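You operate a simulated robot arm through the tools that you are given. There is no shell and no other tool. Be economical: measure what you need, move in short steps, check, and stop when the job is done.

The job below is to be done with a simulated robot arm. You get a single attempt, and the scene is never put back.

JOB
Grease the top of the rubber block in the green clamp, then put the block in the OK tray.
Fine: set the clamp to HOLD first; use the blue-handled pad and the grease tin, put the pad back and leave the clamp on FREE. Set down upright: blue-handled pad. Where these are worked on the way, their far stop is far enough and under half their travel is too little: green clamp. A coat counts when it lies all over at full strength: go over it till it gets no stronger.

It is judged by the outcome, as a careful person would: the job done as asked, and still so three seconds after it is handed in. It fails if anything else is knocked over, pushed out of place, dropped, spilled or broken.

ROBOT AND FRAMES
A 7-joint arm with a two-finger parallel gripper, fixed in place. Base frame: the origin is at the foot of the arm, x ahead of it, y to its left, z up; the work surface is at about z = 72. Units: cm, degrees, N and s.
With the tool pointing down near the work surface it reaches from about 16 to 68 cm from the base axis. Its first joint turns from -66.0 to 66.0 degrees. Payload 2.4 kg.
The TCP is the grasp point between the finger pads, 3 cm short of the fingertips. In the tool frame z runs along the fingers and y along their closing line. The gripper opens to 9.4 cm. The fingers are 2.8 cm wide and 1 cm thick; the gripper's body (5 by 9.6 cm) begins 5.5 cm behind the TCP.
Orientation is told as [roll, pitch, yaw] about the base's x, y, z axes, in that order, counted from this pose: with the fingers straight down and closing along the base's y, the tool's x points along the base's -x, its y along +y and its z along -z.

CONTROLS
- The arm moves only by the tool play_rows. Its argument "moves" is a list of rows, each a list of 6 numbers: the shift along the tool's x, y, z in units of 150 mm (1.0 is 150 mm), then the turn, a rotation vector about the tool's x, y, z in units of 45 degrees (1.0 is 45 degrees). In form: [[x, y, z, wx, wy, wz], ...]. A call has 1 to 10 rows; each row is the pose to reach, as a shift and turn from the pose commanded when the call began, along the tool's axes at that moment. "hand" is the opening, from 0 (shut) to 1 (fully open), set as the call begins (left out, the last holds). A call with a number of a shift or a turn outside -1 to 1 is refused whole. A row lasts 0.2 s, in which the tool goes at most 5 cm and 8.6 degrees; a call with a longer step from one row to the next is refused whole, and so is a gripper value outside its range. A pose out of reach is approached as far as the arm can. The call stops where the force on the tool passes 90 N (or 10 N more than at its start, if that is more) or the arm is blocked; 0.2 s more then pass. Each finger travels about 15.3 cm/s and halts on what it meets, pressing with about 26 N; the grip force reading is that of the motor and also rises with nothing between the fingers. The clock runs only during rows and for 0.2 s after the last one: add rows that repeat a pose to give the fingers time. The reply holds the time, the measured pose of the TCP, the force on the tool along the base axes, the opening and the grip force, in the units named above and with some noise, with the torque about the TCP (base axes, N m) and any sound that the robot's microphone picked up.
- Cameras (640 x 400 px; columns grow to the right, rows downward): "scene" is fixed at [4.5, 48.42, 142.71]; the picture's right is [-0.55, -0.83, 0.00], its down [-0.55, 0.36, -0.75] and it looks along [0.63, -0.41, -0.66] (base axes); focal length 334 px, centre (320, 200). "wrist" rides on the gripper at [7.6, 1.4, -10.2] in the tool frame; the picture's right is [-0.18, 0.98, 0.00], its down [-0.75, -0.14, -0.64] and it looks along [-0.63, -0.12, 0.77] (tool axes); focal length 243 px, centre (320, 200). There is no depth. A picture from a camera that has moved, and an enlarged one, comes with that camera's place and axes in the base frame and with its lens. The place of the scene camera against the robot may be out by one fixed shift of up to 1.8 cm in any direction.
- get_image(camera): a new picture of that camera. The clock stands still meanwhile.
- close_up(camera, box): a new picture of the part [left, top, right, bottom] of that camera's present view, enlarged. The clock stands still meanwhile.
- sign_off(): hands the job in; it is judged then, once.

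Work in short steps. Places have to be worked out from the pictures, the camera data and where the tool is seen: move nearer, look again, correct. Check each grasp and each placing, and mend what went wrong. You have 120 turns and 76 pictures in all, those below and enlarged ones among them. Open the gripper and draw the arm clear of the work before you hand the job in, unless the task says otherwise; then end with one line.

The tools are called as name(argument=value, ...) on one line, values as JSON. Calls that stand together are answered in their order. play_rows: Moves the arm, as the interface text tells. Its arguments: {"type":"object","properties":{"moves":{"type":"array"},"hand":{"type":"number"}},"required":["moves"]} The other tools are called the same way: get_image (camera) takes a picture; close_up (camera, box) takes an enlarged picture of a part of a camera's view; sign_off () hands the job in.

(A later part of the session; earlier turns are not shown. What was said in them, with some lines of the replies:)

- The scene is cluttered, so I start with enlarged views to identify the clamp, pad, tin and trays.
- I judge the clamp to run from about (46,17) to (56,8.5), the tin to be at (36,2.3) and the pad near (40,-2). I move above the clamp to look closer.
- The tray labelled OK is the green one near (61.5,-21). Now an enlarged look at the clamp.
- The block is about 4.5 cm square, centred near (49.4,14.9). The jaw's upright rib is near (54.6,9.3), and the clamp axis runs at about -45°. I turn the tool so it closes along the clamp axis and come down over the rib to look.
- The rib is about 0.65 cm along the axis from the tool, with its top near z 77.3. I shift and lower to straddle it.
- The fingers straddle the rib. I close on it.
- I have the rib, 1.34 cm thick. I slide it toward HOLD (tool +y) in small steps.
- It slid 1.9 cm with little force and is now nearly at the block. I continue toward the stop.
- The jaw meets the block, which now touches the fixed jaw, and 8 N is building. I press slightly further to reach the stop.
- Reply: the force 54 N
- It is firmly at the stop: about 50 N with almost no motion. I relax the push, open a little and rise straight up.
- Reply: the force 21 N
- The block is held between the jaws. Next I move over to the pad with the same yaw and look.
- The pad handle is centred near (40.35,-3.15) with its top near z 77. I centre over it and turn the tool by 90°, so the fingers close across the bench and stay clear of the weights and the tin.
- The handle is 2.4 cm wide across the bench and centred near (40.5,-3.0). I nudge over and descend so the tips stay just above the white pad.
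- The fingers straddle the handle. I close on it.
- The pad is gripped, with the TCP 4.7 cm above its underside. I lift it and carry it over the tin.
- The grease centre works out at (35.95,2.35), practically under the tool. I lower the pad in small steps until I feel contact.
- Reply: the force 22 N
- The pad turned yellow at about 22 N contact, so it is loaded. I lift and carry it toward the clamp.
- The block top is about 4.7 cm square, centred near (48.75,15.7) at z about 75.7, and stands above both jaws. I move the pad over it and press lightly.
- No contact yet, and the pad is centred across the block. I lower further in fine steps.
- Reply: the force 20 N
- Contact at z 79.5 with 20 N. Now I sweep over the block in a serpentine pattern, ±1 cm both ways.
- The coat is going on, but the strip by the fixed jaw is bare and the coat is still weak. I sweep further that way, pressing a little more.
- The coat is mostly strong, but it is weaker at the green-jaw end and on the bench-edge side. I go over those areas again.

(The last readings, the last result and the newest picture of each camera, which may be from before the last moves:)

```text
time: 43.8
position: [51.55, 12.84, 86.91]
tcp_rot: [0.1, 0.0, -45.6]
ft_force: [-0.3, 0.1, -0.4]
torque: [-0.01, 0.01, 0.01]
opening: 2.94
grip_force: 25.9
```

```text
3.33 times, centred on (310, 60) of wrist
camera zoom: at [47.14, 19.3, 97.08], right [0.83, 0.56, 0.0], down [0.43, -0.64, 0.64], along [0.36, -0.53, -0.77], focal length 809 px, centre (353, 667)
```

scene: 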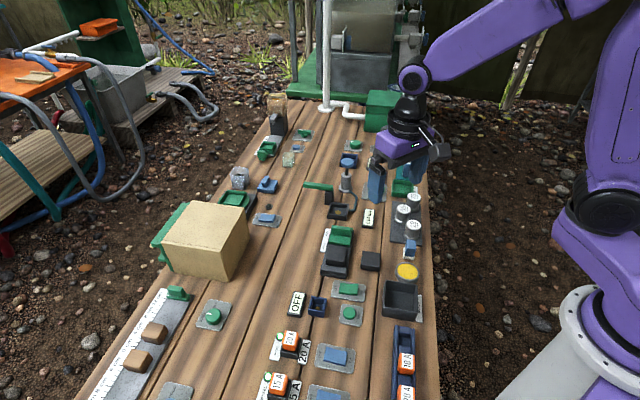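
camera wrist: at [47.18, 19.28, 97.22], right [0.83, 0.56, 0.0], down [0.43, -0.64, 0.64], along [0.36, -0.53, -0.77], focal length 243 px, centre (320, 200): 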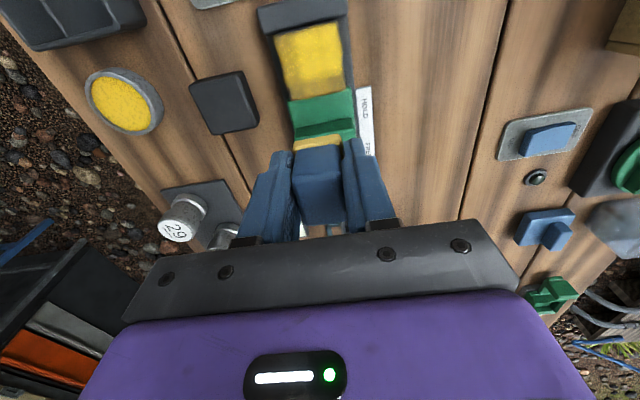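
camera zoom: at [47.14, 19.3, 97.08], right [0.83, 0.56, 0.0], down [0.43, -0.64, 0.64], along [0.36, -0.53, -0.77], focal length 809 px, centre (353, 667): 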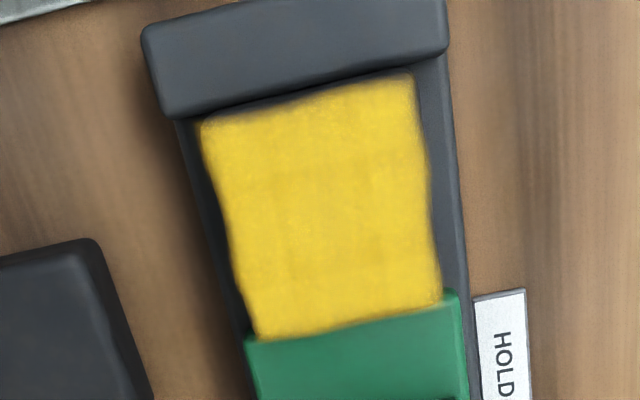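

The coat is now nearly even. I make one more full pass to see whether it gets any stronger.

play_rows(moves=[[0.16, -0.08, 0.2, 0, 0, 0], [0.16, -0.08, 0.45, 0, 0, 0], [0.16, -0.08, 0.5, 0, 0, 0], [0.23, -0.08, 0.5, 0, 0, 0], [0.3, -0.08, 0.5, 0, 0, 0], [0.36, -0.08, 0.5, 0, 0, 0], [0.42, -0.08, 0.5, 0, 0, 0], [0.42, -0.03, 0.5, 0, 0, 0], [0.36, -0.03, 0.5, 0, 0, 0], [0.3, -0.03, 0.5, 0, 0, 0]])

play_rows(moves=[[-0.06, 0, 0, 0, 0, 0], [-0.14, 0, 0, 0, 0, 0], [-0.14, 0.05, 0, 0, 0, 0], [-0.08, 0.05, 0, 0, 0, 0], [0, 0.05, 0, 0, 0, 0], [0.06, 0.05, 0, 0, 0, 0], [0.12, 0.05, 0, 0, 0, 0], [0.12, 0.11, 0, 0, 0, 0], [0.06, 0.11, 0, 0, 0, 0], [0, 0.11, 0, 0, 0, 0]])

play_rows(moves=[[-0.07, 0, 0, 0, 0, 0], [-0.14, 0, 0, 0, 0, 0], [-0.14, -0.05, 0, 0, 0, 0], [-0.14, -0.1, 0, 0, 0, 0], [-0.14, -0.16, 0, 0, 0, 0], [-0.14, -0.08, 0, 0, 0, 0], [-0.14, -0.08, -0.25, 0, 0, 0], [-0.3, -0.08, -0.5, 0, 0, 0], [-0.3, -0.08, -0.5, 0, 0, 0]])

close_up(camera="wrist", box=[240, 0, 380, 120])

close_up(camera="scene", box=[310, 220, 374, 284])

```text
time: 46.0
position: [48.08, 15.68, 79.22]
tcp_rot: [0.1, -0.1, -45.4]
ft_force: [-2.6, 4.5, 5.6]
torque: [0.24, 0.18, 0.0]
opening: 2.95
grip_force: 25.9
```

```text
time: 48.2
position: [49.19, 16.93, 79.25]
tcp_rot: [-0.1, 0.1, -45.5]
ft_force: [0.0, 0.3, -0.6]
torque: [0.02, 0.01, 0.01]
opening: 2.95
grip_force: 25.6
```

```text
time: 50.2
position: [51.4, 12.84, 86.74]
tcp_rot: [-0.1, 0.1, -45.5]
ft_force: [0.2, -0.4, -0.6]
torque: [0.01, 0.01, 0.01]
opening: 2.94
grip_force: 25.8
```

```text
3.33 times, centred on (310, 60) of wrist
camera zoom: at [47.05, 19.34, 97.09], right [0.83, 0.56, 0.0], down [0.43, -0.64, 0.64], along [0.36, -0.53, -0.77], focal length 809 px, centre (353, 667)
```

zoom: 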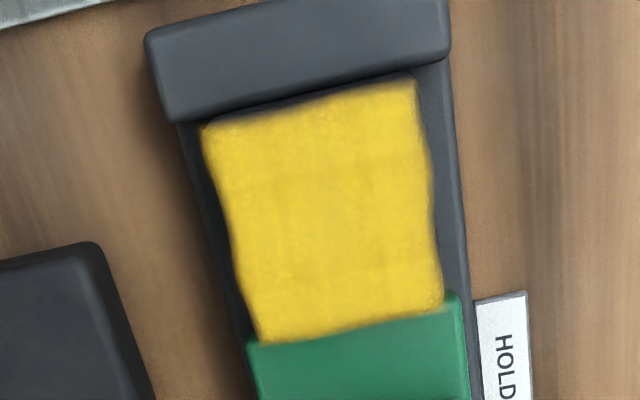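

```text
6.25 times, centred on (342, 252) of scene
camera zoom: at [4.5, 48.42, 142.71], right [-0.55, -0.83, 0.0], down [-0.55, 0.36, -0.75], along [0.63, -0.41, -0.66], focal length 2084 px, centre (182, -125)
```

zoom: 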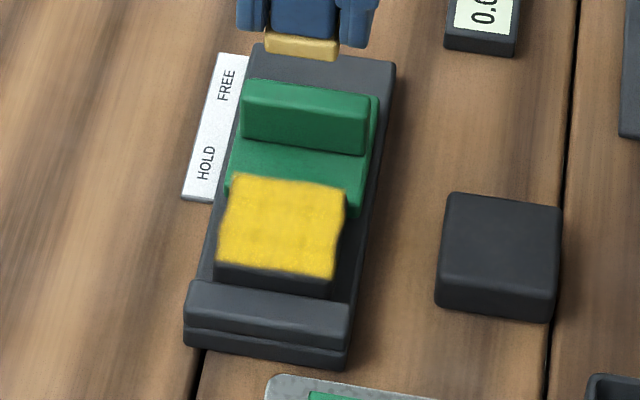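

The coat looks full and even. To be sure it gets no stronger, I reload the pad once and make a final pass.

play_rows(moves=[[0.05, -0.2, 0, 0, 0, 0], [0.1, -0.4, 0, 0, 0, 0], [0.15, -0.6, 0, 0, 0, 0], [0.2, -0.8, 0, 0, 0, 0], [0.22, -0.98, 0, 0, 0, 0]])

play_rows(moves=[[0, -0.15, 0, 0, 0, 0], [0, -0.25, 0, 0, 0, 0], [0, -0.25, 0, 0, 0, 0]])

get_image(camera="wrist")

```text
time: 51.4
position: [38.55, 4.91, 86.73]
tcp_rot: [0.0, 0.1, -45.5]
ft_force: [0.6, 0.9, -0.6]
torque: [-0.05, 0.01, -0.01]
opening: 2.95
grip_force: 25.8
```

```text
time: 52.2
position: [35.91, 2.2, 86.83]
tcp_rot: [0.1, 0.0, -45.4]
ft_force: [-0.2, 0.3, 0.2]
torque: [-0.03, 0.01, 0.02]
opening: 2.96
grip_force: 26.5
```

```text
34 pictures are left
camera wrist: at [31.6, 8.76, 97.03], right [0.83, 0.56, 0.0], down [0.43, -0.64, 0.64], along [0.36, -0.53, -0.77], focal length 243 px, centre (320, 200)
```

wrist: 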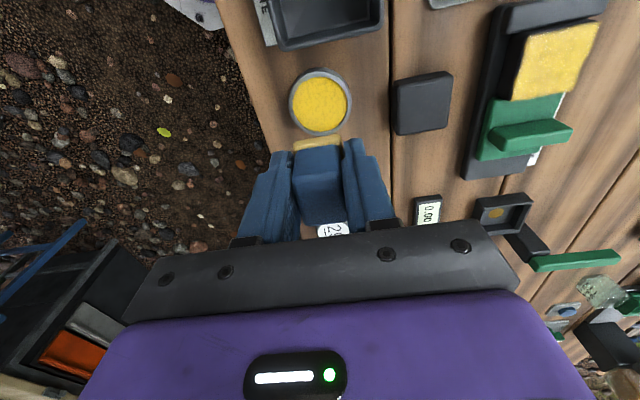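

The tool is over the tin again, so I dip.

play_rows(moves=[[0.006, 0, 0.2, 0, 0, 0], [0.006, 0, 0.45, 0, 0, 0], [0.006, 0, 0.55, 0, 0, 0], [0.006, 0, 0.58, 0, 0, 0], [0.006, 0, 0.6, 0, 0, 0], [0.006, 0, 0.615, 0, 0, 0], [0.006, 0, 0.615, 0, 0, 0]])

play_rows(moves=[[0, 0, -0.1, 0, 0, 0], [0, 0, -0.35, 0, 0, 0], [0, 0, -0.6, 0, 0, 0], [-0.04, 0.2, -0.6, 0, 0, 0], [-0.08, 0.4, -0.6, 0, 0, 0], [-0.05, 0.6, -0.6, 0, 0, 0], [-0.02, 0.8, -0.6, 0, 0, 0], [0.03, 1.0, -0.6, 0, 0, 0], [0.03, 1.0, -0.6, 0, 0, 0]])

```text
time: 53.8
position: [35.9, 2.36, 77.55]
tcp_rot: [0.0, 0.0, -45.5]
ft_force: [-0.7, 0.1, 0.0]
torque: [0.0, 0.0, 0.0]
opening: 2.93
grip_force: 26.6
```

```text
time: 55.8
position: [46.42, 13.22, 86.6]
tcp_rot: [0.0, 0.0, -45.4]
ft_force: [0.4, -0.6, -0.2]
torque: [0.01, -0.02, 0.0]
opening: 2.97
grip_force: 25.7
```

Back beside the clamp. I press onto the block and make the final full pass.

play_rows(moves=[[-0.1, 0.14, 0.2, 0, 0, 0], [-0.1, 0.14, 0.45, 0, 0, 0], [-0.1, 0.14, 0.505, 0, 0, 0], [-0.03, 0.14, 0.505, 0, 0, 0], [0.04, 0.14, 0.505, 0, 0, 0], [0.1, 0.14, 0.505, 0, 0, 0], [0.15, 0.14, 0.505, 0, 0, 0], [0.15, 0.22, 0.505, 0, 0, 0], [0.09, 0.22, 0.505, 0, 0, 0], [0.02, 0.22, 0.505, 0, 0, 0]])

play_rows(moves=[[-0.06, 0, 0, 0, 0, 0], [-0.12, 0, 0, 0, 0, 0], [-0.12, 0.08, 0, 0, 0, 0], [-0.06, 0.08, 0, 0, 0, 0], [0, 0.08, 0, 0, 0, 0], [0.07, 0.08, 0, 0, 0, 0], [0.13, 0.08, 0, 0, 0, 0], [0.13, 0.03, 0, 0, 0, 0], [0.13, -0.03, 0, 0, 0, 0], [0.13, -0.09, 0, 0, 0, 0]])

play_rows(moves=[[-0.08, 0, 0, 0, 0, 0], [-0.17, 0, 0, 0, 0, 0], [-0.25, 0, 0, 0, 0, 0], [-0.25, 0.06, 0, 0, 0, 0], [-0.25, 0.12, 0, 0, 0, 0], [-0.25, 0.09, 0, 0, 0, 0], [-0.25, 0.09, -0.25, 0, 0, 0], [-0.42, 0.09, -0.5, 0, 0, 0], [-0.42, 0.09, -0.5, 0, 0, 0]])

close_up(camera="wrist", box=[240, 0, 380, 120])

close_up(camera="scene", box=[310, 220, 374, 284])

```text
time: 58.0
position: [48.5, 15.74, 79.0]
tcp_rot: [0.0, 0.0, -45.4]
ft_force: [-0.4, 0.7, 0.3]
torque: [0.05, 0.04, 0.0]
opening: 2.94
grip_force: 26.3
```

```text
time: 60.2
position: [46.19, 16.09, 78.94]
tcp_rot: [0.0, 0.0, -45.5]
ft_force: [0.8, 1.0, 0.4]
torque: [-0.01, 0.0, -0.03]
opening: 2.95
grip_force: 26.1
```

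```text
time: 62.2
position: [51.48, 12.47, 86.53]
tcp_rot: [0.0, 0.0, -45.6]
ft_force: [0.7, 0.4, 0.6]
torque: [0.02, 0.0, 0.01]
opening: 2.97
grip_force: 26.0
```

```text
3.33 times, centred on (310, 60) of wrist
camera zoom: at [47.05, 19.0, 96.86], right [0.83, 0.56, 0.0], down [0.43, -0.64, 0.64], along [0.36, -0.53, -0.77], focal length 809 px, centre (353, 667)
```

zoom: 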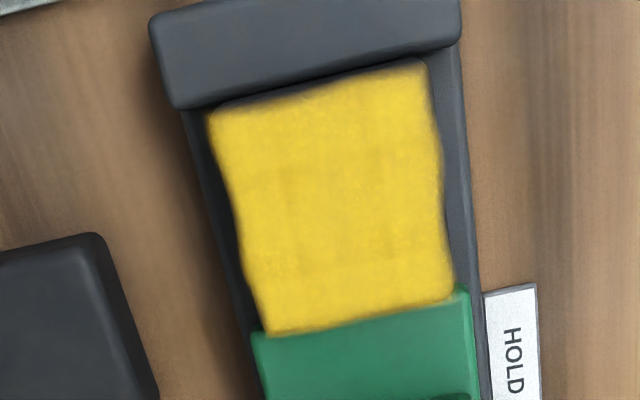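

```text
6.25 times, centred on (342, 252) of scene
camera zoom: at [4.5, 48.42, 142.71], right [-0.55, -0.83, 0.0], down [-0.55, 0.36, -0.75], along [0.63, -0.41, -0.66], focal length 2084 px, centre (182, -125)
```

zoom: 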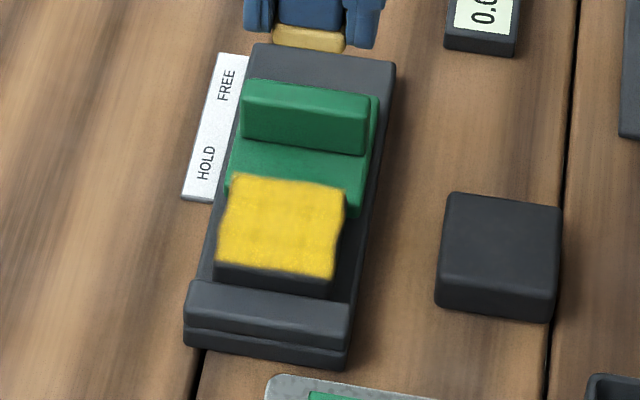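

The coat is unchanged, so it is at full strength. I take the pad back to its place.

play_rows(moves=[[-0.05, -0.2, 0, 0, 0, 0], [-0.1, -0.4, 0, 0, 0, 0], [-0.15, -0.6, 0, 0, 0, 0], [-0.2, -0.8, 0, 0, 0, 0], [-0.229, -0.98, 0, 0, 0, 0]])

play_rows(moves=[[0, -0.13, 0, 0, 0, 0], [0, -0.26, 0, 0, 0, 0], [0, -0.26, 0, 0, 0, 0]])

get_image(camera="wrist")

close_up(camera="scene", box=[375, 200, 455, 280])

```text
time: 63.4
position: [43.35, -0.21, 86.49]
tcp_rot: [-0.1, 0.1, -45.5]
ft_force: [1.0, 0.2, -1.5]
torque: [-0.01, 0.0, 0.05]
opening: 2.96
grip_force: 26.2
```

```text
time: 64.2
position: [40.76, -2.98, 86.48]
tcp_rot: [0.0, 0.0, -45.4]
ft_force: [-0.1, -0.2, -0.6]
torque: [0.03, 0.0, -0.04]
opening: 2.95
grip_force: 26.4
```

```text
31 pictures are left
camera wrist: at [36.26, 3.55, 96.78], right [0.83, 0.56, 0.0], down [0.43, -0.64, 0.64], along [0.36, -0.53, -0.77], focal length 243 px, centre (320, 200)
```

wrist: 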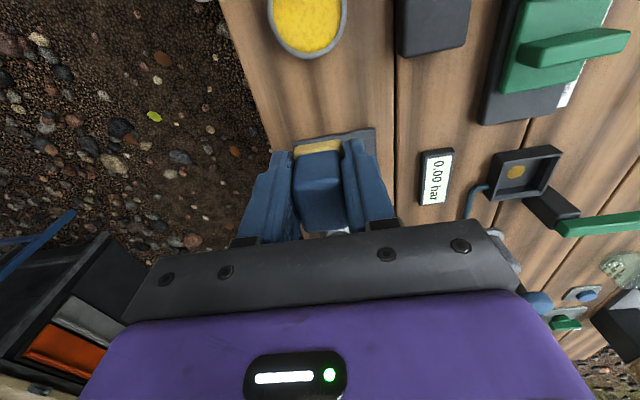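

```text
5.00 times, centred on (415, 240) of scene
camera zoom: at [4.5, 48.42, 142.71], right [-0.55, -0.83, 0.0], down [-0.55, 0.36, -0.75], along [0.63, -0.41, -0.66], focal length 1668 px, centre (-155, 0)
```

zoom: 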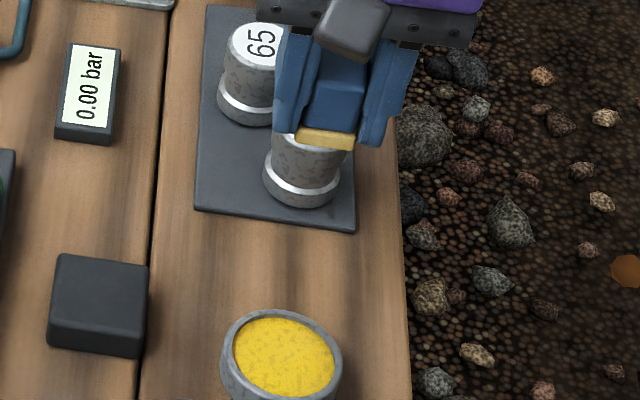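

I'm above the pad's spot. I lower slowly until it touches down.

play_rows(moves=[[0, 0, 0.25, 0, 0, 0], [0, 0, 0.5, 0, 0, 0], [0, 0, 0.63, 0, 0, 0], [0, 0, 0.655, 0, 0, 0], [0, 0, 0.67, 0, 0, 0], [0, 0, 0.68, 0, 0, 0], [0, 0, 0.69, 0, 0, 0]])

close_up(camera="scene", box=[375, 215, 455, 295])

```text
time: 65.8
position: [40.6, -2.87, 76.16]
tcp_rot: [0.1, 0.0, -45.5]
ft_force: [-0.2, 0.3, 0.2]
torque: [-0.01, -0.01, -0.04]
opening: 2.96
grip_force: 25.7
```

```text
5.00 times, centred on (415, 255) of scene
camera zoom: at [4.5, 48.42, 142.71], right [-0.55, -0.83, 0.0], down [-0.55, 0.36, -0.75], along [0.63, -0.41, -0.66], focal length 1668 px, centre (-155, -75)
```

zoom: 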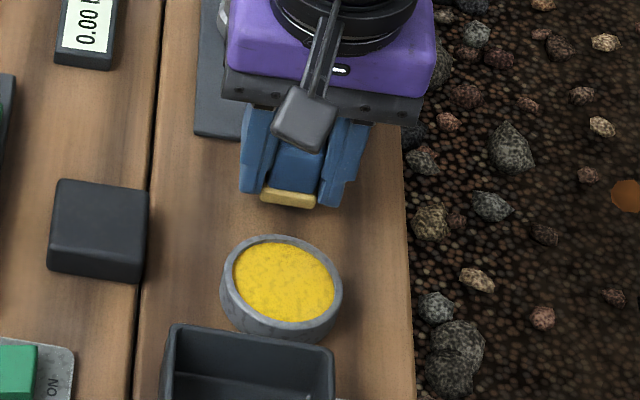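

No contact yet: the pad rode up in the grip and its underside is still about 1 cm up. I lower further in fine steps.

play_rows(moves=[[0, 0, 0.015, 0, 0, 0], [0, 0, 0.03, 0, 0, 0], [0, 0, 0.04, 0, 0, 0], [0, 0, 0.05, 0, 0, 0], [0, 0, 0.05, 0, 0, 0]])

close_up(camera="scene", box=[390, 230, 438, 278])

```text
time: 67.0
position: [40.7, -2.96, 75.33]
tcp_rot: [0.1, 0.0, -45.5]
ft_force: [0.0, 0.3, 1.9]
torque: [0.02, 0.07, 0.01]
opening: 2.95
grip_force: 26.3
```

```text
8.33 times, centred on (414, 254) of scene
camera zoom: at [4.5, 48.42, 142.71], right [-0.55, -0.83, 0.0], down [-0.55, 0.36, -0.75], along [0.63, -0.41, -0.66], focal length 2779 px, centre (-463, -250)
```

zoom: 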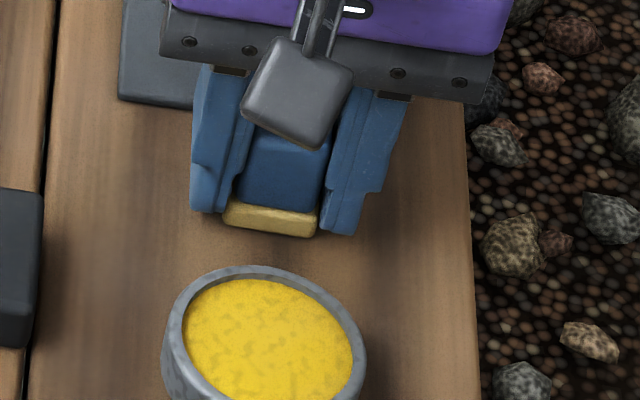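

Contact is just beginning (1.9 N) and the pad is about 0.2 cm from its original picture position. I lower slightly more.

play_rows(moves=[[0, 0, 0.008, 0, 0, 0], [0, 0, 0.016, 0, 0, 0], [0, 0, 0.016, 0, 0, 0]])

```text
time: 67.8
position: [40.66, -2.87, 75.13]
tcp_rot: [0.0, -0.1, -45.4]
ft_force: [0.0, -1.4, 22.2]
torque: [0.13, 0.16, 0.0]
opening: 2.95
grip_force: 26.1
```

It is firmly down. I release and lift straight up.

play_rows(moves=[[0, 0, -0.01, 0, 0, 0], [0, 0, -0.01, 0, 0, 0], [0, 0, -0.01, 0, 0, 0]], hand=0.5)

play_rows(moves=[[0, 0, -0.1, 0, 0, 0], [0, 0, -0.3, 0, 0, 0], [0, 0, -0.6, 0, 0, 0], [0, 0, -0.85, 0, 0, 0], [0, 0, -0.85, 0, 0, 0]])

get_image(camera="wrist")

close_up(camera="scene", box=[375, 215, 455, 295])

```text
time: 68.6
position: [40.76, -2.92, 75.36]
tcp_rot: [0.0, -0.1, -45.6]
ft_force: [0.2, -0.4, -0.4]
torque: [-0.01, 0.02, -0.01]
opening: 4.7
grip_force: 0.0
```

```text
time: 69.8
position: [40.55, -2.86, 88.13]
tcp_rot: [0.0, 0.0, -45.4]
ft_force: [1.5, -0.8, 0.8]
torque: [-0.03, 0.0, 0.01]
opening: 4.71
grip_force: 0.0
```

```text
27 pictures are left
camera wrist: at [36.24, 3.65, 98.39], right [0.83, 0.56, 0.0], down [0.43, -0.64, 0.64], along [0.36, -0.53, -0.77], focal length 243 px, centre (320, 200)
```

wrist: 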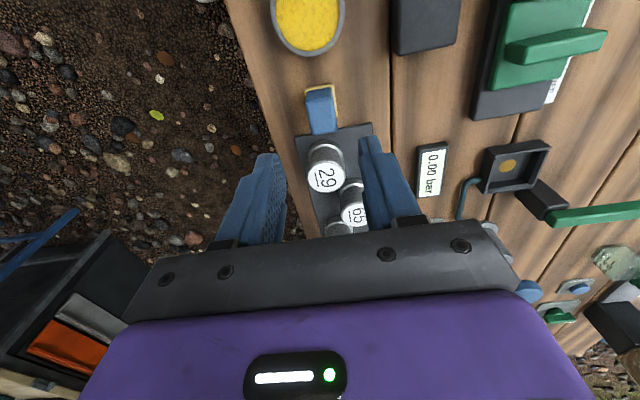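

```text
5.00 times, centred on (415, 255) of scene
camera zoom: at [4.5, 48.42, 142.71], right [-0.55, -0.83, 0.0], down [-0.55, 0.36, -0.75], along [0.63, -0.41, -0.66], focal length 1668 px, centre (-155, -75)
```

zoom: 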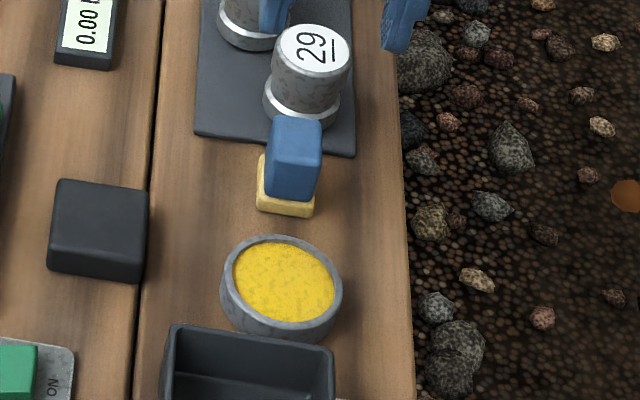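

The pad stands upright about half a centimetre from where it was. Next I go over the clamp's rib with the same yaw, to grip it by its ends and slide it to FREE.

play_rows(moves=[[0.02, 0.2, 0, 0, 0, 0], [0.04, 0.4, 0, 0, 0, 0], [0.06, 0.6, 0, 0, 0, 0], [0.08, 0.8, 0, 0, 0, 0], [0.086, 0.98, 0, 0, 0, 0]], hand=0.85)

play_rows(moves=[[0, 0.13, 0, 0, 0, 0], [0, 0.252, 0, 0, 0, 0], [0, 0.252, 0, 0, 0, 0]])

get_image(camera="wrist")

```text
time: 71.0
position: [50.22, 8.41, 88.03]
tcp_rot: [-0.1, 0.0, -45.5]
ft_force: [0.4, -0.2, -0.2]
torque: [0.02, -0.03, -0.03]
opening: 7.98
grip_force: 0.1
```

```text
time: 71.8
position: [52.93, 11.07, 88.08]
tcp_rot: [0.0, 0.0, -45.5]
ft_force: [0.1, -0.2, 0.0]
torque: [-0.02, -0.02, 0.0]
opening: 7.98
grip_force: 0.1
```

```text
25 pictures are left
camera wrist: at [48.57, 17.57, 98.32], right [0.83, 0.56, 0.0], down [0.43, -0.64, 0.64], along [0.36, -0.53, -0.77], focal length 243 px, centre (320, 200)
```

wrist: 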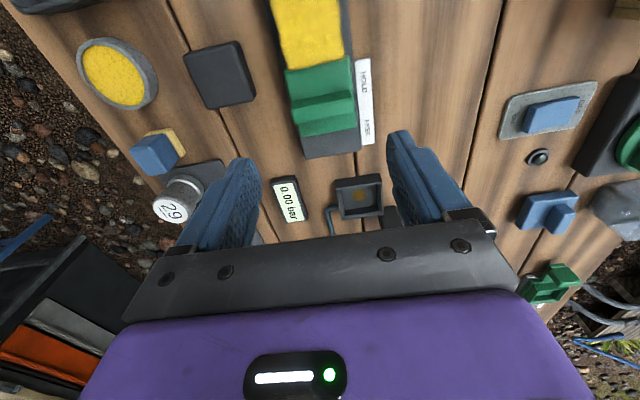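

The rib is centred between the fingers. I descend and close on its ends.

play_rows(moves=[[0, 0.015, 0.25, 0, 0, 0], [0, 0.015, 0.5, 0, 0, 0], [0, 0.015, 0.62, 0, 0, 0], [0, 0.015, 0.63, 0, 0, 0]])

play_rows(moves=[[0, 0, 0, 0, 0, 0], [0, 0, 0, 0, 0, 0], [0, 0, 0, 0, 0, 0]], hand=0)

get_image(camera="wrist")

```text
time: 72.8
position: [53.1, 11.08, 78.65]
tcp_rot: [0.0, 0.0, -45.5]
ft_force: [-0.9, -0.5, 1.2]
torque: [-0.01, 0.01, 0.0]
opening: 7.98
grip_force: 0.0
```

```text
time: 73.6
position: [53.29, 11.27, 78.76]
tcp_rot: [0.1, 0.0, -45.4]
ft_force: [7.1, 5.0, -12.0]
torque: [0.06, -0.45, 0.17]
opening: 5.51
grip_force: 45.2
```

```text
24 pictures are left
camera wrist: at [48.75, 17.7, 88.94], right [0.83, 0.56, 0.0], down [0.43, -0.64, 0.64], along [0.36, -0.53, -0.77], focal length 243 px, centre (320, 200)
```

wrist: 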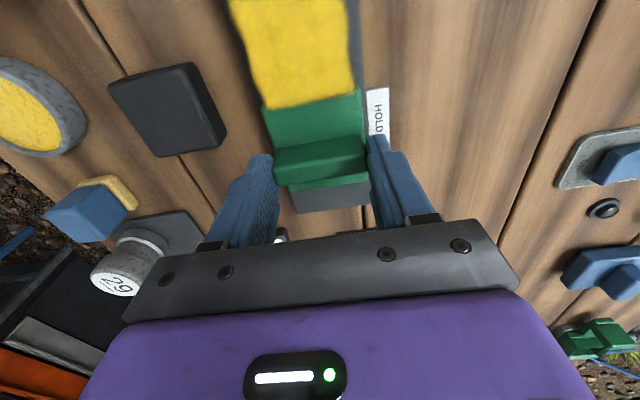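

The rib is gripped by its ends. I slide it along +d to FREE.

play_rows(moves=[[-0.025, 0, 0, 0, 0, 0], [-0.05, 0, 0, 0, 0, 0], [-0.075, 0, 0, 0, 0, 0], [-0.1, 0, 0, 0, 0, 0], [-0.125, 0, 0, 0, 0, 0], [-0.15, 0, 0, 0, 0, 0], [-0.175, 0, 0, 0, 0, 0], [-0.195, 0, 0, 0, 0, 0], [-0.205, 0, 0, 0, 0, 0]])

get_image(camera="wrist")

```text
time: 75.6
position: [55.27, 9.11, 78.68]
tcp_rot: [0.1, 0.0, -45.6]
ft_force: [4.2, 12.9, 13.4]
torque: [-0.01, -0.82, -0.14]
opening: 5.54
grip_force: 44.8
```

```text
23 pictures are left
camera wrist: at [50.87, 15.58, 88.94], right [0.83, 0.56, 0.0], down [0.43, -0.64, 0.64], along [0.36, -0.53, -0.77], focal length 243 px, centre (320, 200)
```

wrist: 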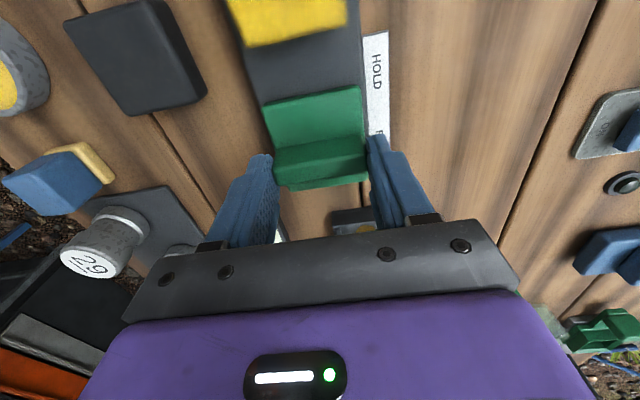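

It moved 2.8 cm and the plate is at the end of the base. A little more push confirms the stop, then I release.

play_rows(moves=[[-0.015, 0, 0, 0, 0, 0], [-0.03, 0, 0, 0, 0, 0], [-0.03, 0, 0, 0, 0, 0], [-0.01, 0, 0, 0, 0, 0]])

play_rows(moves=[[0, 0, 0, 0, 0, 0], [0, 0, 0, 0, 0, 0], [0, 0, -0.2, 0, 0, 0], [0, 0, -0.5, 0, 0, 0], [0.1, 0, -0.65, 0, 0, 0], [0.1, 0, -0.65, 0, 0, 0]], hand=0.85)

get_image(camera="wrist")

close_up(camera="scene", box=[310, 220, 374, 284])

```text
time: 76.6
position: [55.49, 9.17, 78.6]
tcp_rot: [0.0, 0.0, -45.1]
ft_force: [-2.1, 20.5, 13.4]
torque: [0.79, 0.77, 0.51]
opening: 5.51
grip_force: 45.4
```

```text
time: 78.0
position: [54.28, 9.86, 88.46]
tcp_rot: [0.0, 0.0, -45.5]
ft_force: [-0.3, 0.0, -0.3]
torque: [0.0, 0.0, 0.03]
opening: 7.98
grip_force: 0.0
```

```text
22 pictures are left
camera wrist: at [49.95, 16.39, 98.71], right [0.83, 0.56, 0.0], down [0.43, -0.64, 0.64], along [0.36, -0.53, -0.77], focal length 243 px, centre (320, 200)
```

wrist: 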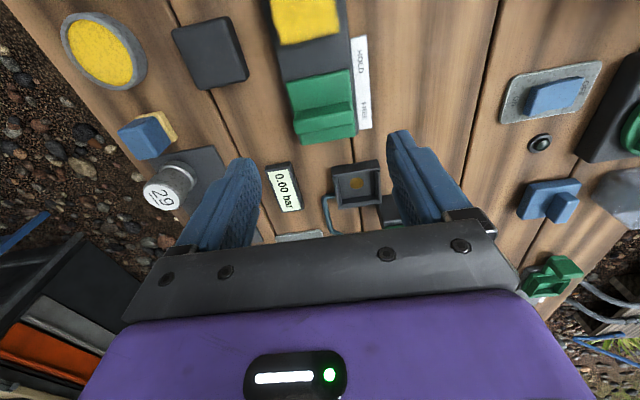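

```text
6.25 times, centred on (342, 252) of scene
camera zoom: at [4.5, 48.42, 142.71], right [-0.55, -0.83, 0.0], down [-0.55, 0.36, -0.75], along [0.63, -0.41, -0.66], focal length 2084 px, centre (182, -125)
```

zoom: 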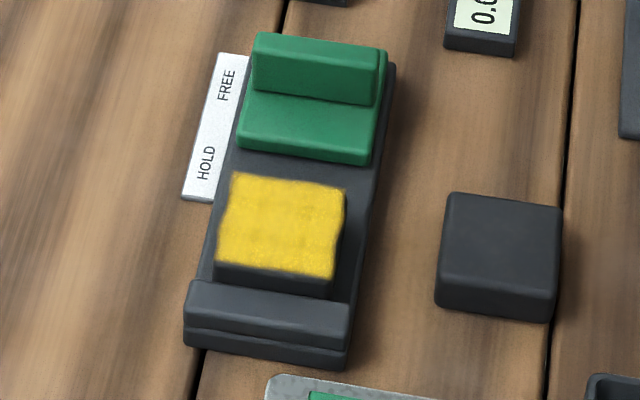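

The clamp is on FREE. Now I go over the block and descend beside it, keeping the tips above the base plate.

play_rows(moves=[[0.2, 0.005, 0, 0, 0, 0], [0.4, 0.01, 0, 0, 0, 0], [0.536, 0.015, 0, 0, 0, 0], [0.536, 0.015, 0.25, 0, 0, 0], [0.536, 0.015, 0.5, 0, 0, 0], [0.536, 0.015, 0.7, 0, 0, 0], [0.536, 0.015, 0.77, 0, 0, 0], [0.536, 0.015, 0.77, 0, 0, 0]])

close_up(camera="wrist", box=[200, 40, 440, 220])

close_up(camera="scene", box=[310, 220, 374, 284])

```text
time: 79.8
position: [48.86, 15.83, 76.82]
tcp_rot: [0.0, 0.0, -45.5]
ft_force: [-1.0, 0.2, 0.0]
torque: [-0.02, 0.01, 0.03]
opening: 7.96
grip_force: 0.1
```

```text
2.22 times, centred on (320, 130) of wrist
camera zoom: at [44.44, 22.28, 87.07], right [0.83, 0.56, 0.0], down [0.43, -0.64, 0.64], along [0.36, -0.53, -0.77], focal length 539 px, centre (320, 356)
```

zoom: 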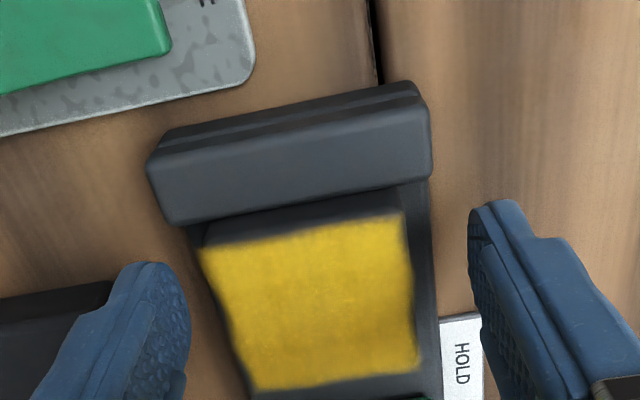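

```text
6.25 times, centred on (342, 252) of scene
camera zoom: at [4.5, 48.42, 142.71], right [-0.55, -0.83, 0.0], down [-0.55, 0.36, -0.75], along [0.63, -0.41, -0.66], focal length 2084 px, centre (182, -125)
```

zoom: 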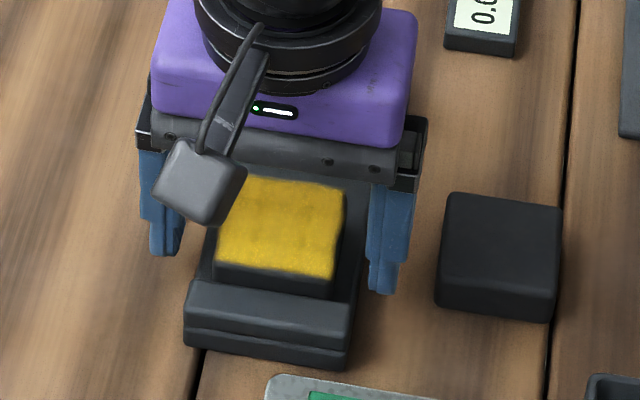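

The block sits between the fingers and the grease reaches the edges. I close.

play_rows(moves=[[0, -0.01, 0, 0, 0, 0], [0, -0.01, 0, 0, 0, 0], [0, -0.01, 0, 0, 0, 0], [0, -0.01, 0, 0, 0, 0]], hand=0)

play_rows(moves=[[0, 0, -0.05, 0, 0, 0], [0, 0, -0.15, 0, 0, 0], [0, 0, -0.3, 0, 0, 0], [0, 0, -0.5, 0, 0, 0], [0, 0, -0.5, 0, 0, 0]])

get_image(camera="wrist")

close_up(camera="scene", box=[300, 200, 380, 280])

```text
time: 80.8
position: [48.63, 15.68, 76.8]
tcp_rot: [0.1, 0.0, -45.6]
ft_force: [-0.5, -0.8, 0.0]
torque: [0.02, 0.0, 0.04]
opening: 4.93
grip_force: 25.9
```

```text
time: 82.0
position: [48.65, 15.65, 84.32]
tcp_rot: [0.1, 0.0, -45.5]
ft_force: [-0.2, 0.8, -0.9]
torque: [0.02, -0.02, 0.0]
opening: 4.93
grip_force: 25.7
```

```text
18 pictures are left
camera wrist: at [44.35, 22.14, 94.59], right [0.83, 0.56, 0.0], down [0.43, -0.64, 0.64], along [0.36, -0.53, -0.77], focal length 243 px, centre (320, 200)
```

wrist: 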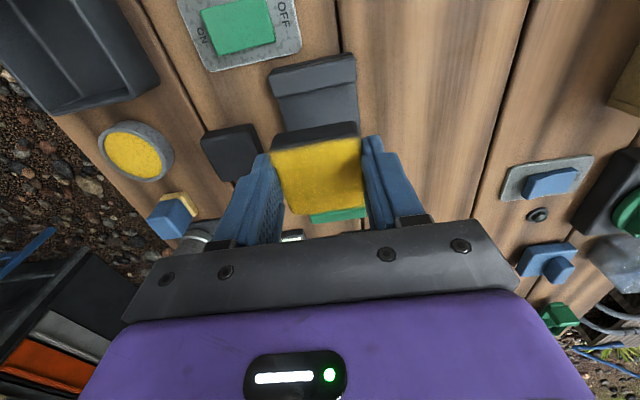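

```text
5.00 times, centred on (340, 240) of scene
camera zoom: at [4.5, 48.42, 142.71], right [-0.55, -0.83, 0.0], down [-0.55, 0.36, -0.75], along [0.63, -0.41, -0.66], focal length 1668 px, centre (220, 0)
```

zoom: 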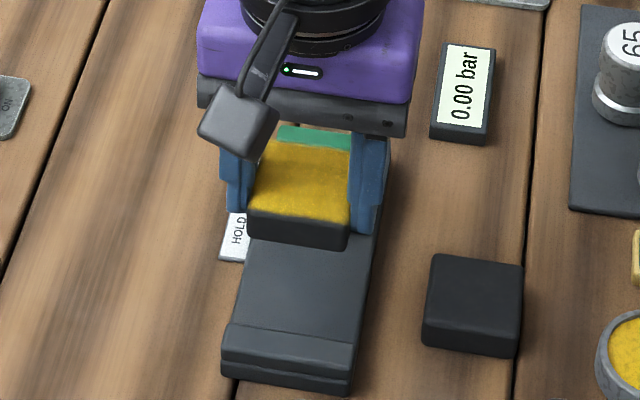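

The block is lifted level, and its underside is about 4 cm below the TCP. I carry it toward the OK tray at a clear height.

play_rows(moves=[[-0.1, -0.06, -0.15, 0, 0, 0], [-0.3, -0.18, -0.17, 0, 0, 0], [-0.5, -0.3, -0.17, 0, 0, 0], [-0.7, -0.42, -0.17, 0, 0, 0], [-0.88, -0.52, -0.17, 0, 0, 0]])

play_rows(moves=[[-0.15, -0.1, 0, 0, 0, 0], [-0.35, -0.2, 0, 0, 0, 0], [-0.5, -0.3, 0, 0, 0, 0], [-0.6, -0.42, 0, 0, 0, 0], [-0.7, -0.52, 0, 0, 0, 0], [-0.7, -0.52, 0, 0, 0, 0]])

get_image(camera="wrist")

close_up(camera="scene", box=[350, 140, 450, 240])

```text
time: 83.2
position: [52.53, 0.87, 86.95]
tcp_rot: [-0.1, 0.1, -45.4]
ft_force: [0.0, -0.3, -1.3]
torque: [0.01, 0.01, 0.01]
opening: 4.92
grip_force: 25.7
```

```text
time: 84.6
position: [54.29, -12.15, 86.93]
tcp_rot: [0.0, -0.1, -45.5]
ft_force: [0.6, -0.5, -0.2]
torque: [-0.04, 0.02, -0.01]
opening: 4.89
grip_force: 26.4
```

```text
16 pictures are left
camera wrist: at [49.85, -5.71, 97.17], right [0.83, 0.56, 0.0], down [0.43, -0.64, 0.64], along [0.36, -0.53, -0.77], focal length 243 px, centre (320, 200)
```

wrist: 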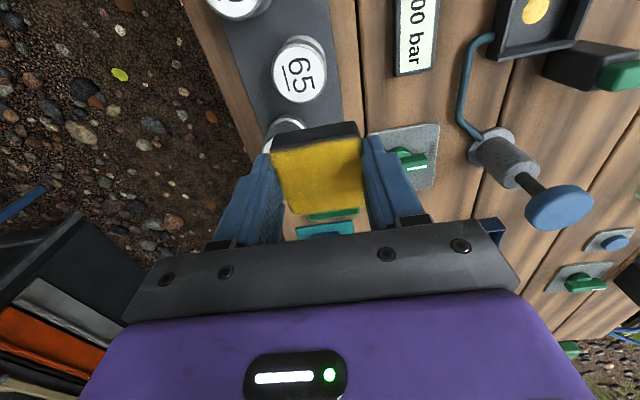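

```text
4.00 times, centred on (400, 190) of scene
camera zoom: at [4.51, 48.42, 142.71], right [-0.55, -0.83, 0.0], down [-0.55, 0.36, -0.75], along [0.63, -0.41, -0.66], focal length 1334 px, centre (0, 240)
```

zoom: 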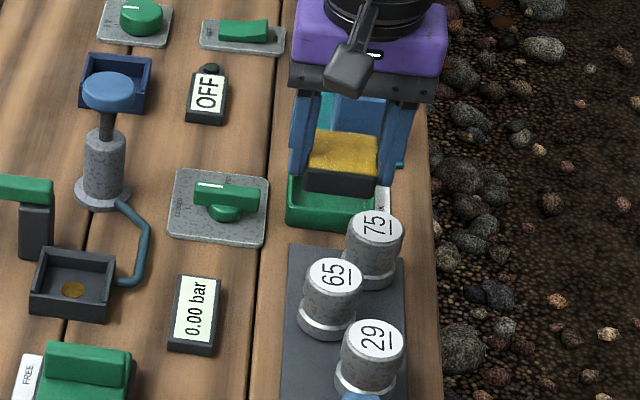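

The tray rim is at about z 74, centred near (61.3,-20.2), with an opening of roughly 6 cm. I move over it and come down partway to compare in the scene camera.

play_rows(moves=[[-0.2, -0.01, 0, 0, 0, 0], [-0.45, -0.03, 0, 0, 0, 0], [-0.71, -0.043, 0, 0, 0, 0], [-0.71, -0.043, 0.2, 0, 0, 0], [-0.71, -0.043, 0.4, 0, 0, 0], [-0.71, -0.043, 0.4, 0, 0, 0]])

close_up(camera="scene", box=[370, 150, 434, 214])

get_image(camera="wrist")

```text
time: 86.0
position: [61.2, -20.3, 80.9]
tcp_rot: [0.0, 0.0, -45.5]
ft_force: [0.6, 0.1, -1.0]
torque: [0.02, -0.02, 0.01]
opening: 4.89
grip_force: 26.8
```

```text
6.25 times, centred on (402, 182) of scene
camera zoom: at [4.51, 48.42, 142.71], right [-0.55, -0.83, 0.0], down [-0.55, 0.36, -0.75], along [0.63, -0.41, -0.66], focal length 2084 px, centre (-192, 312)
```

zoom: 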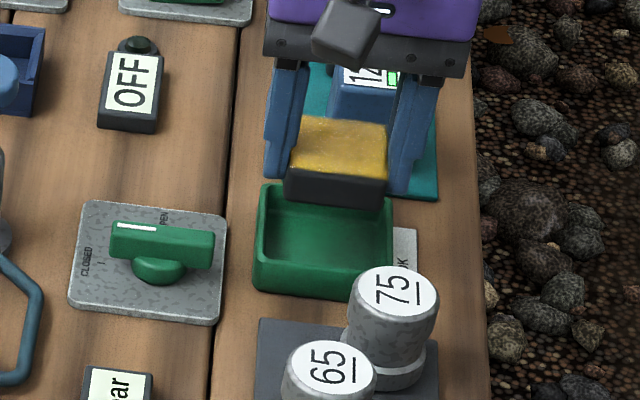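

```text
13 pictures are left
camera wrist: at [56.88, -13.72, 91.12], right [0.83, 0.56, 0.0], down [0.43, -0.64, 0.64], along [0.36, -0.53, -0.77], focal length 243 px, centre (320, 200)
```

wrist: 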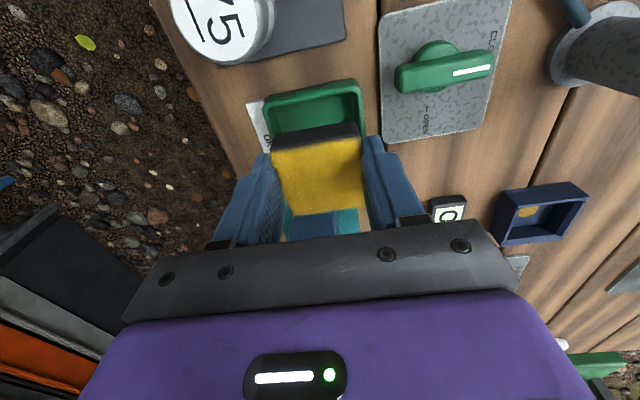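

Alignment across the bench looks right, but the tray's size along the bench is unclear. I raise the block a little for a clear, enlarged view of the tray.

play_rows(moves=[[0, 0, -0.15, 0, 0, 0], [0, 0, -0.35, 0, 0, 0], [0, 0, -0.35, 0, 0, 0]])

close_up(camera="scene", box=[384, 168, 424, 208])

```text
time: 86.8
position: [61.26, -20.26, 85.98]
tcp_rot: [0.0, 0.0, -45.4]
ft_force: [-0.4, -0.3, -0.5]
torque: [0.0, 0.02, 0.02]
opening: 4.91
grip_force: 25.7
```

```text
10.00 times, centred on (404, 188) of scene
camera zoom: at [4.5, 48.42, 142.71], right [-0.55, -0.83, 0.0], down [-0.55, 0.36, -0.75], along [0.63, -0.41, -0.66], focal length 3335 px, centre (-520, 320)
```

zoom: 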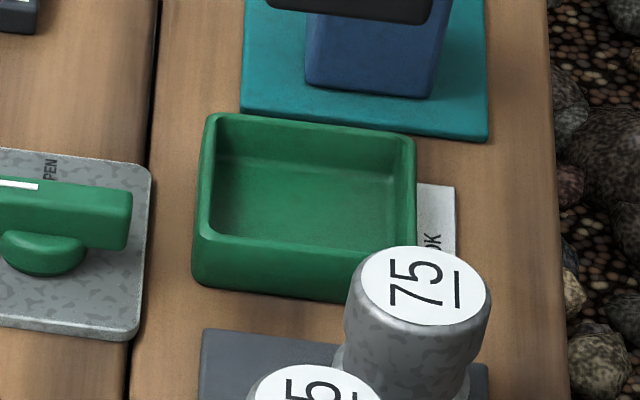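

close_up(camera="wrist", box=[220, 60, 420, 220])

```text
2.50 times, centred on (320, 140) of wrist
camera zoom: at [56.92, -13.73, 96.34], right [0.83, 0.56, 0.0], down [0.43, -0.64, 0.64], along [0.36, -0.53, -0.77], focal length 606 px, centre (320, 350)
```

zoom: 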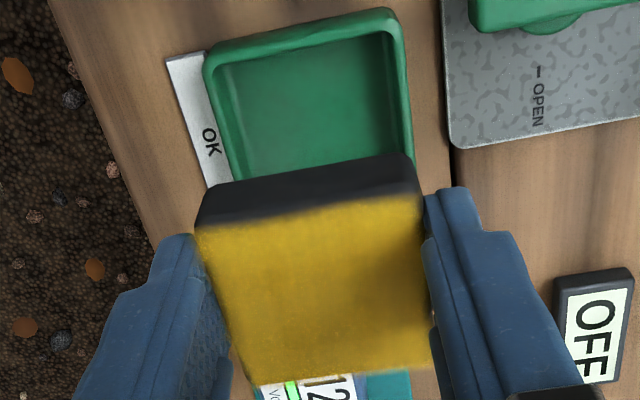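

Relative to the tray, the block is within about 0.3 cm of centre on both axes. I lower to just above the rim and check again.

play_rows(moves=[[0.007, 0, 0.15, 0, 0, 0], [0.007, 0, 0.35, 0, 0, 0], [0.007, 0, 0.43, 0, 0, 0], [0.007, 0, 0.43, 0, 0, 0]])

close_up(camera="scene", box=[384, 168, 424, 208])

close_up(camera="wrist", box=[220, 60, 420, 220])

```text
time: 87.8
position: [61.11, -20.32, 79.74]
tcp_rot: [0.0, 0.0, -45.5]
ft_force: [-0.7, 0.1, -1.5]
torque: [0.02, -0.01, -0.01]
opening: 4.9
grip_force: 25.5
```

```text
10.00 times, centred on (404, 188) of scene
camera zoom: at [4.51, 48.42, 142.71], right [-0.55, -0.83, 0.0], down [-0.55, 0.36, -0.75], along [0.63, -0.41, -0.66], focal length 3335 px, centre (-520, 320)
```

zoom: 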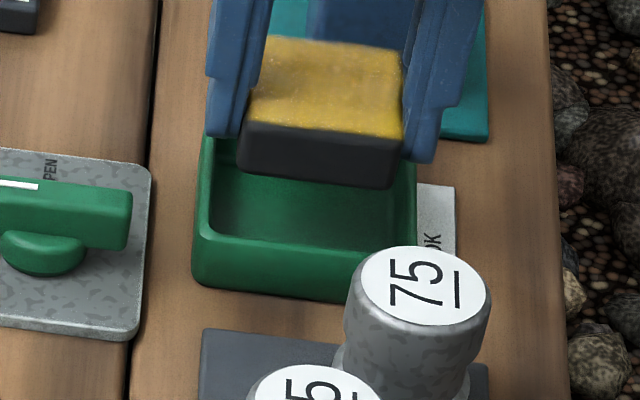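

```text
2.50 times, centred on (320, 140) of wrist
camera zoom: at [56.78, -13.68, 89.92], right [0.83, 0.56, 0.0], down [0.43, -0.64, 0.64], along [0.36, -0.53, -0.77], focal length 606 px, centre (320, 350)
```

zoom: 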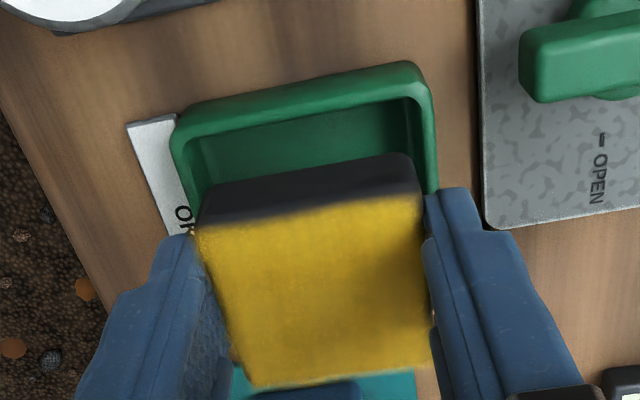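

Both views show the block about 0.5 cm too far along +d. I correct that and lower until the fingertips are just above the side rims.

play_rows(moves=[[0.033, 0.006, 0, 0, 0, 0], [0.033, 0.006, 0.05, 0, 0, 0], [0.033, 0.006, 0.1, 0, 0, 0], [0.033, 0.006, 0.13, 0, 0, 0], [0.033, 0.006, 0.148, 0, 0, 0], [0.033, 0.006, 0.148, 0, 0, 0]])

close_up(camera="scene", box=[384, 168, 424, 208])

close_up(camera="wrist", box=[220, 60, 420, 220])

```text
time: 89.2
position: [60.88, -19.82, 77.65]
tcp_rot: [0.0, -0.1, -45.4]
ft_force: [-6.1, 2.0, 17.9]
torque: [0.26, 0.51, 0.05]
opening: 4.91
grip_force: 25.9
```

```text
10.00 times, centred on (404, 188) of scene
camera zoom: at [4.46, 48.44, 142.71], right [-0.55, -0.83, 0.0], down [-0.55, 0.36, -0.75], along [0.63, -0.41, -0.66], focal length 3335 px, centre (-520, 320)
```

zoom: 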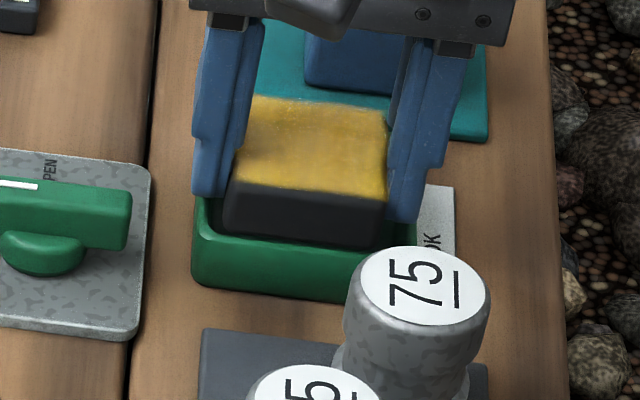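

```text
2.50 times, centred on (320, 140) of wrist
camera zoom: at [56.48, -13.22, 87.86], right [0.83, 0.56, 0.0], down [0.43, -0.64, 0.64], along [0.36, -0.53, -0.77], focal length 606 px, centre (320, 350)
```

zoom: 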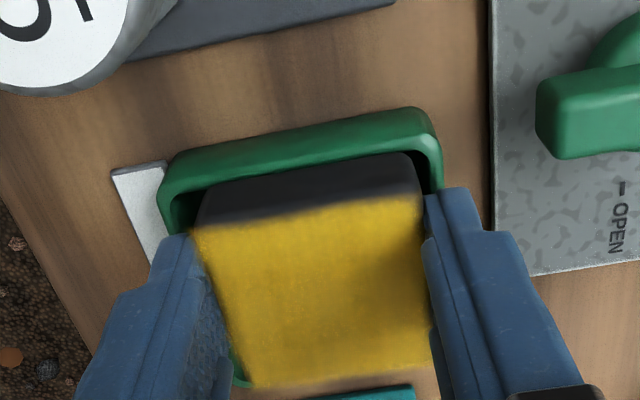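

Contact (18 N) comes from the near side: the block's near edge is catching the near wall. I lift slightly, shift back 0.3 cm along +d and lower again.

play_rows(moves=[[0, 0, -0.06, 0, 0, 0], [-0.022, 0, -0.06, 0, 0, 0], [-0.022, 0, -0.03, 0, 0, 0], [-0.022, 0, -0.01, 0, 0, 0], [-0.022, 0, 0.005, 0, 0, 0], [-0.022, 0, 0.005, 0, 0, 0]])

```text
time: 90.6
position: [61.17, -19.99, 77.33]
tcp_rot: [0.0, 0.0, -45.5]
ft_force: [-0.2, -0.1, -0.5]
torque: [-0.01, -0.02, -0.01]
opening: 4.88
grip_force: 25.8
```

It is clear now at 77.3. I continue down gently until touch.

play_rows(moves=[[0, 0, 0.01, 0, 0, 0], [0, 0, 0.02, 0, 0, 0], [0, 0, 0.03, 0, 0, 0], [0, 0, 0.03, 0, 0, 0]])

close_up(camera="wrist", box=[220, 60, 420, 220])

```text
time: 91.6
position: [61.22, -19.97, 77.13]
tcp_rot: [0.1, -0.1, -45.5]
ft_force: [-16.7, 5.0, 38.5]
torque: [0.5, 0.54, 0.19]
opening: 4.9
grip_force: 25.5
```

```text
2.50 times, centred on (320, 140) of wrist
camera zoom: at [56.73, -13.45, 87.46], right [0.83, 0.56, 0.0], down [0.43, -0.64, 0.64], along [0.36, -0.53, -0.77], focal length 606 px, centre (320, 350)
```

zoom: 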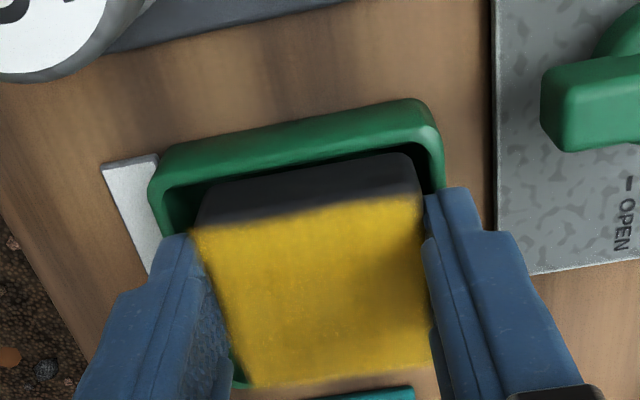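

The block is inside the walls with gaps around it, and the fingertips are just reaching the rim. I ease up 2 mm, let the block settle and rise.

play_rows(moves=[[0, 0, -0.03, 0, 0, 0], [0, 0, -0.03, 0, 0, 0]])

play_rows(moves=[[0, 0, 0, 0, 0, 0], [0, 0, 0, 0, 0, 0], [0, 0, -0.1, 0, 0, 0], [0, 0, -0.3, 0, 0, 0], [0, 0, -0.6, 0, 0, 0], [0, 0, -0.6, 0, 0, 0]], hand=0.7)

close_up(camera="scene", box=[384, 168, 424, 208])

```text
time: 92.2
position: [61.07, -19.84, 77.23]
tcp_rot: [0.0, 0.0, -45.5]
ft_force: [1.7, -1.3, -2.2]
torque: [-0.04, -0.08, 0.01]
opening: 4.93
grip_force: 25.7
```

```text
time: 93.6
position: [61.17, -19.93, 86.29]
tcp_rot: [0.0, 0.1, -45.4]
ft_force: [0.0, 0.4, 0.0]
torque: [-0.01, 0.01, -0.02]
opening: 6.57
grip_force: 0.0
```

```text
10.00 times, centred on (404, 188) of scene
camera zoom: at [4.5, 48.42, 142.71], right [-0.55, -0.83, 0.0], down [-0.55, 0.36, -0.75], along [0.63, -0.41, -0.66], focal length 3335 px, centre (-520, 320)
```

zoom: 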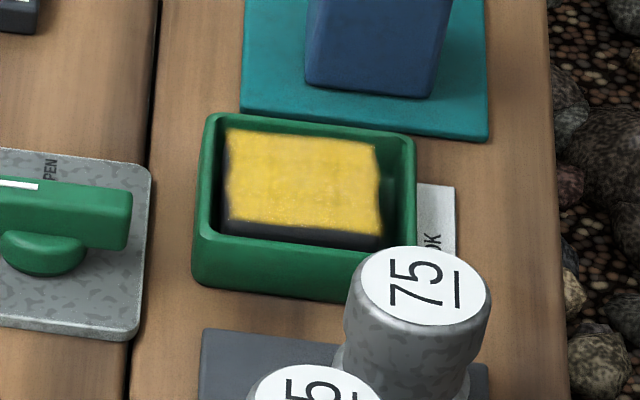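

The block lies flat in the OK tray with its coat intact. I draw the arm clear and check the whole bench.

play_rows(moves=[[0, 0, -0.3, 0, 0, 0], [0.15, 0, -0.5, 0, 0, 0], [0.35, 0.05, -0.6, 0, 0, 0], [0.6, 0.1, -0.7, 0, 0, 0], [0.6, 0.1, -0.7, 0, 0, 0]])

get_image(camera="scene")

close_up(camera="scene", box=[290, 160, 450, 320])

```text
time: 94.8
position: [55.83, -12.47, 96.86]
tcp_rot: [0.0, 0.0, -45.4]
ft_force: [0.0, 0.3, 0.5]
torque: [-0.01, 0.0, 0.02]
opening: 6.57
grip_force: 0.1
```

```text
4 pictures are left
```

scene: 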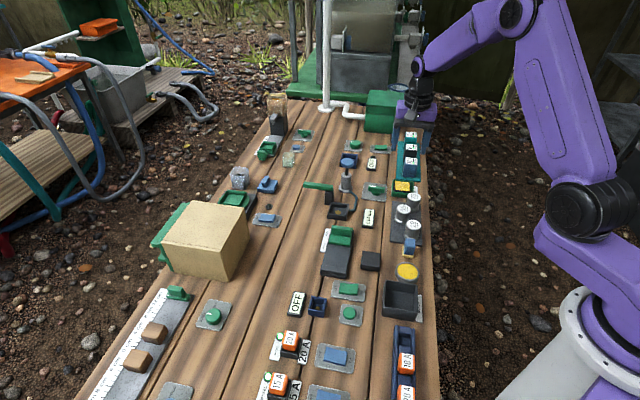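

```text
2.50 times, centred on (370, 240) of scene
camera zoom: at [4.5, 48.42, 142.71], right [-0.55, -0.83, 0.0], down [-0.55, 0.36, -0.75], along [0.63, -0.41, -0.66], focal length 834 px, centre (195, 100)
```

zoom: 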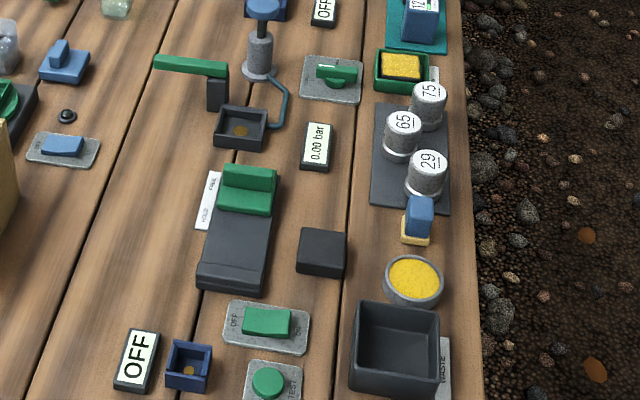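

Everything is in place: the greased block is in the OK tray, the clamp is on FREE, the pad stands upright at its spot and the arm is clear. I hand the job in.

sign_off()

```text
The job is handed in.
```

The block's top is fully greased and it lies flat in the OK tray; the clamp is on FREE, and the blue-handled pad is back upright about half a centimetre from where it started.
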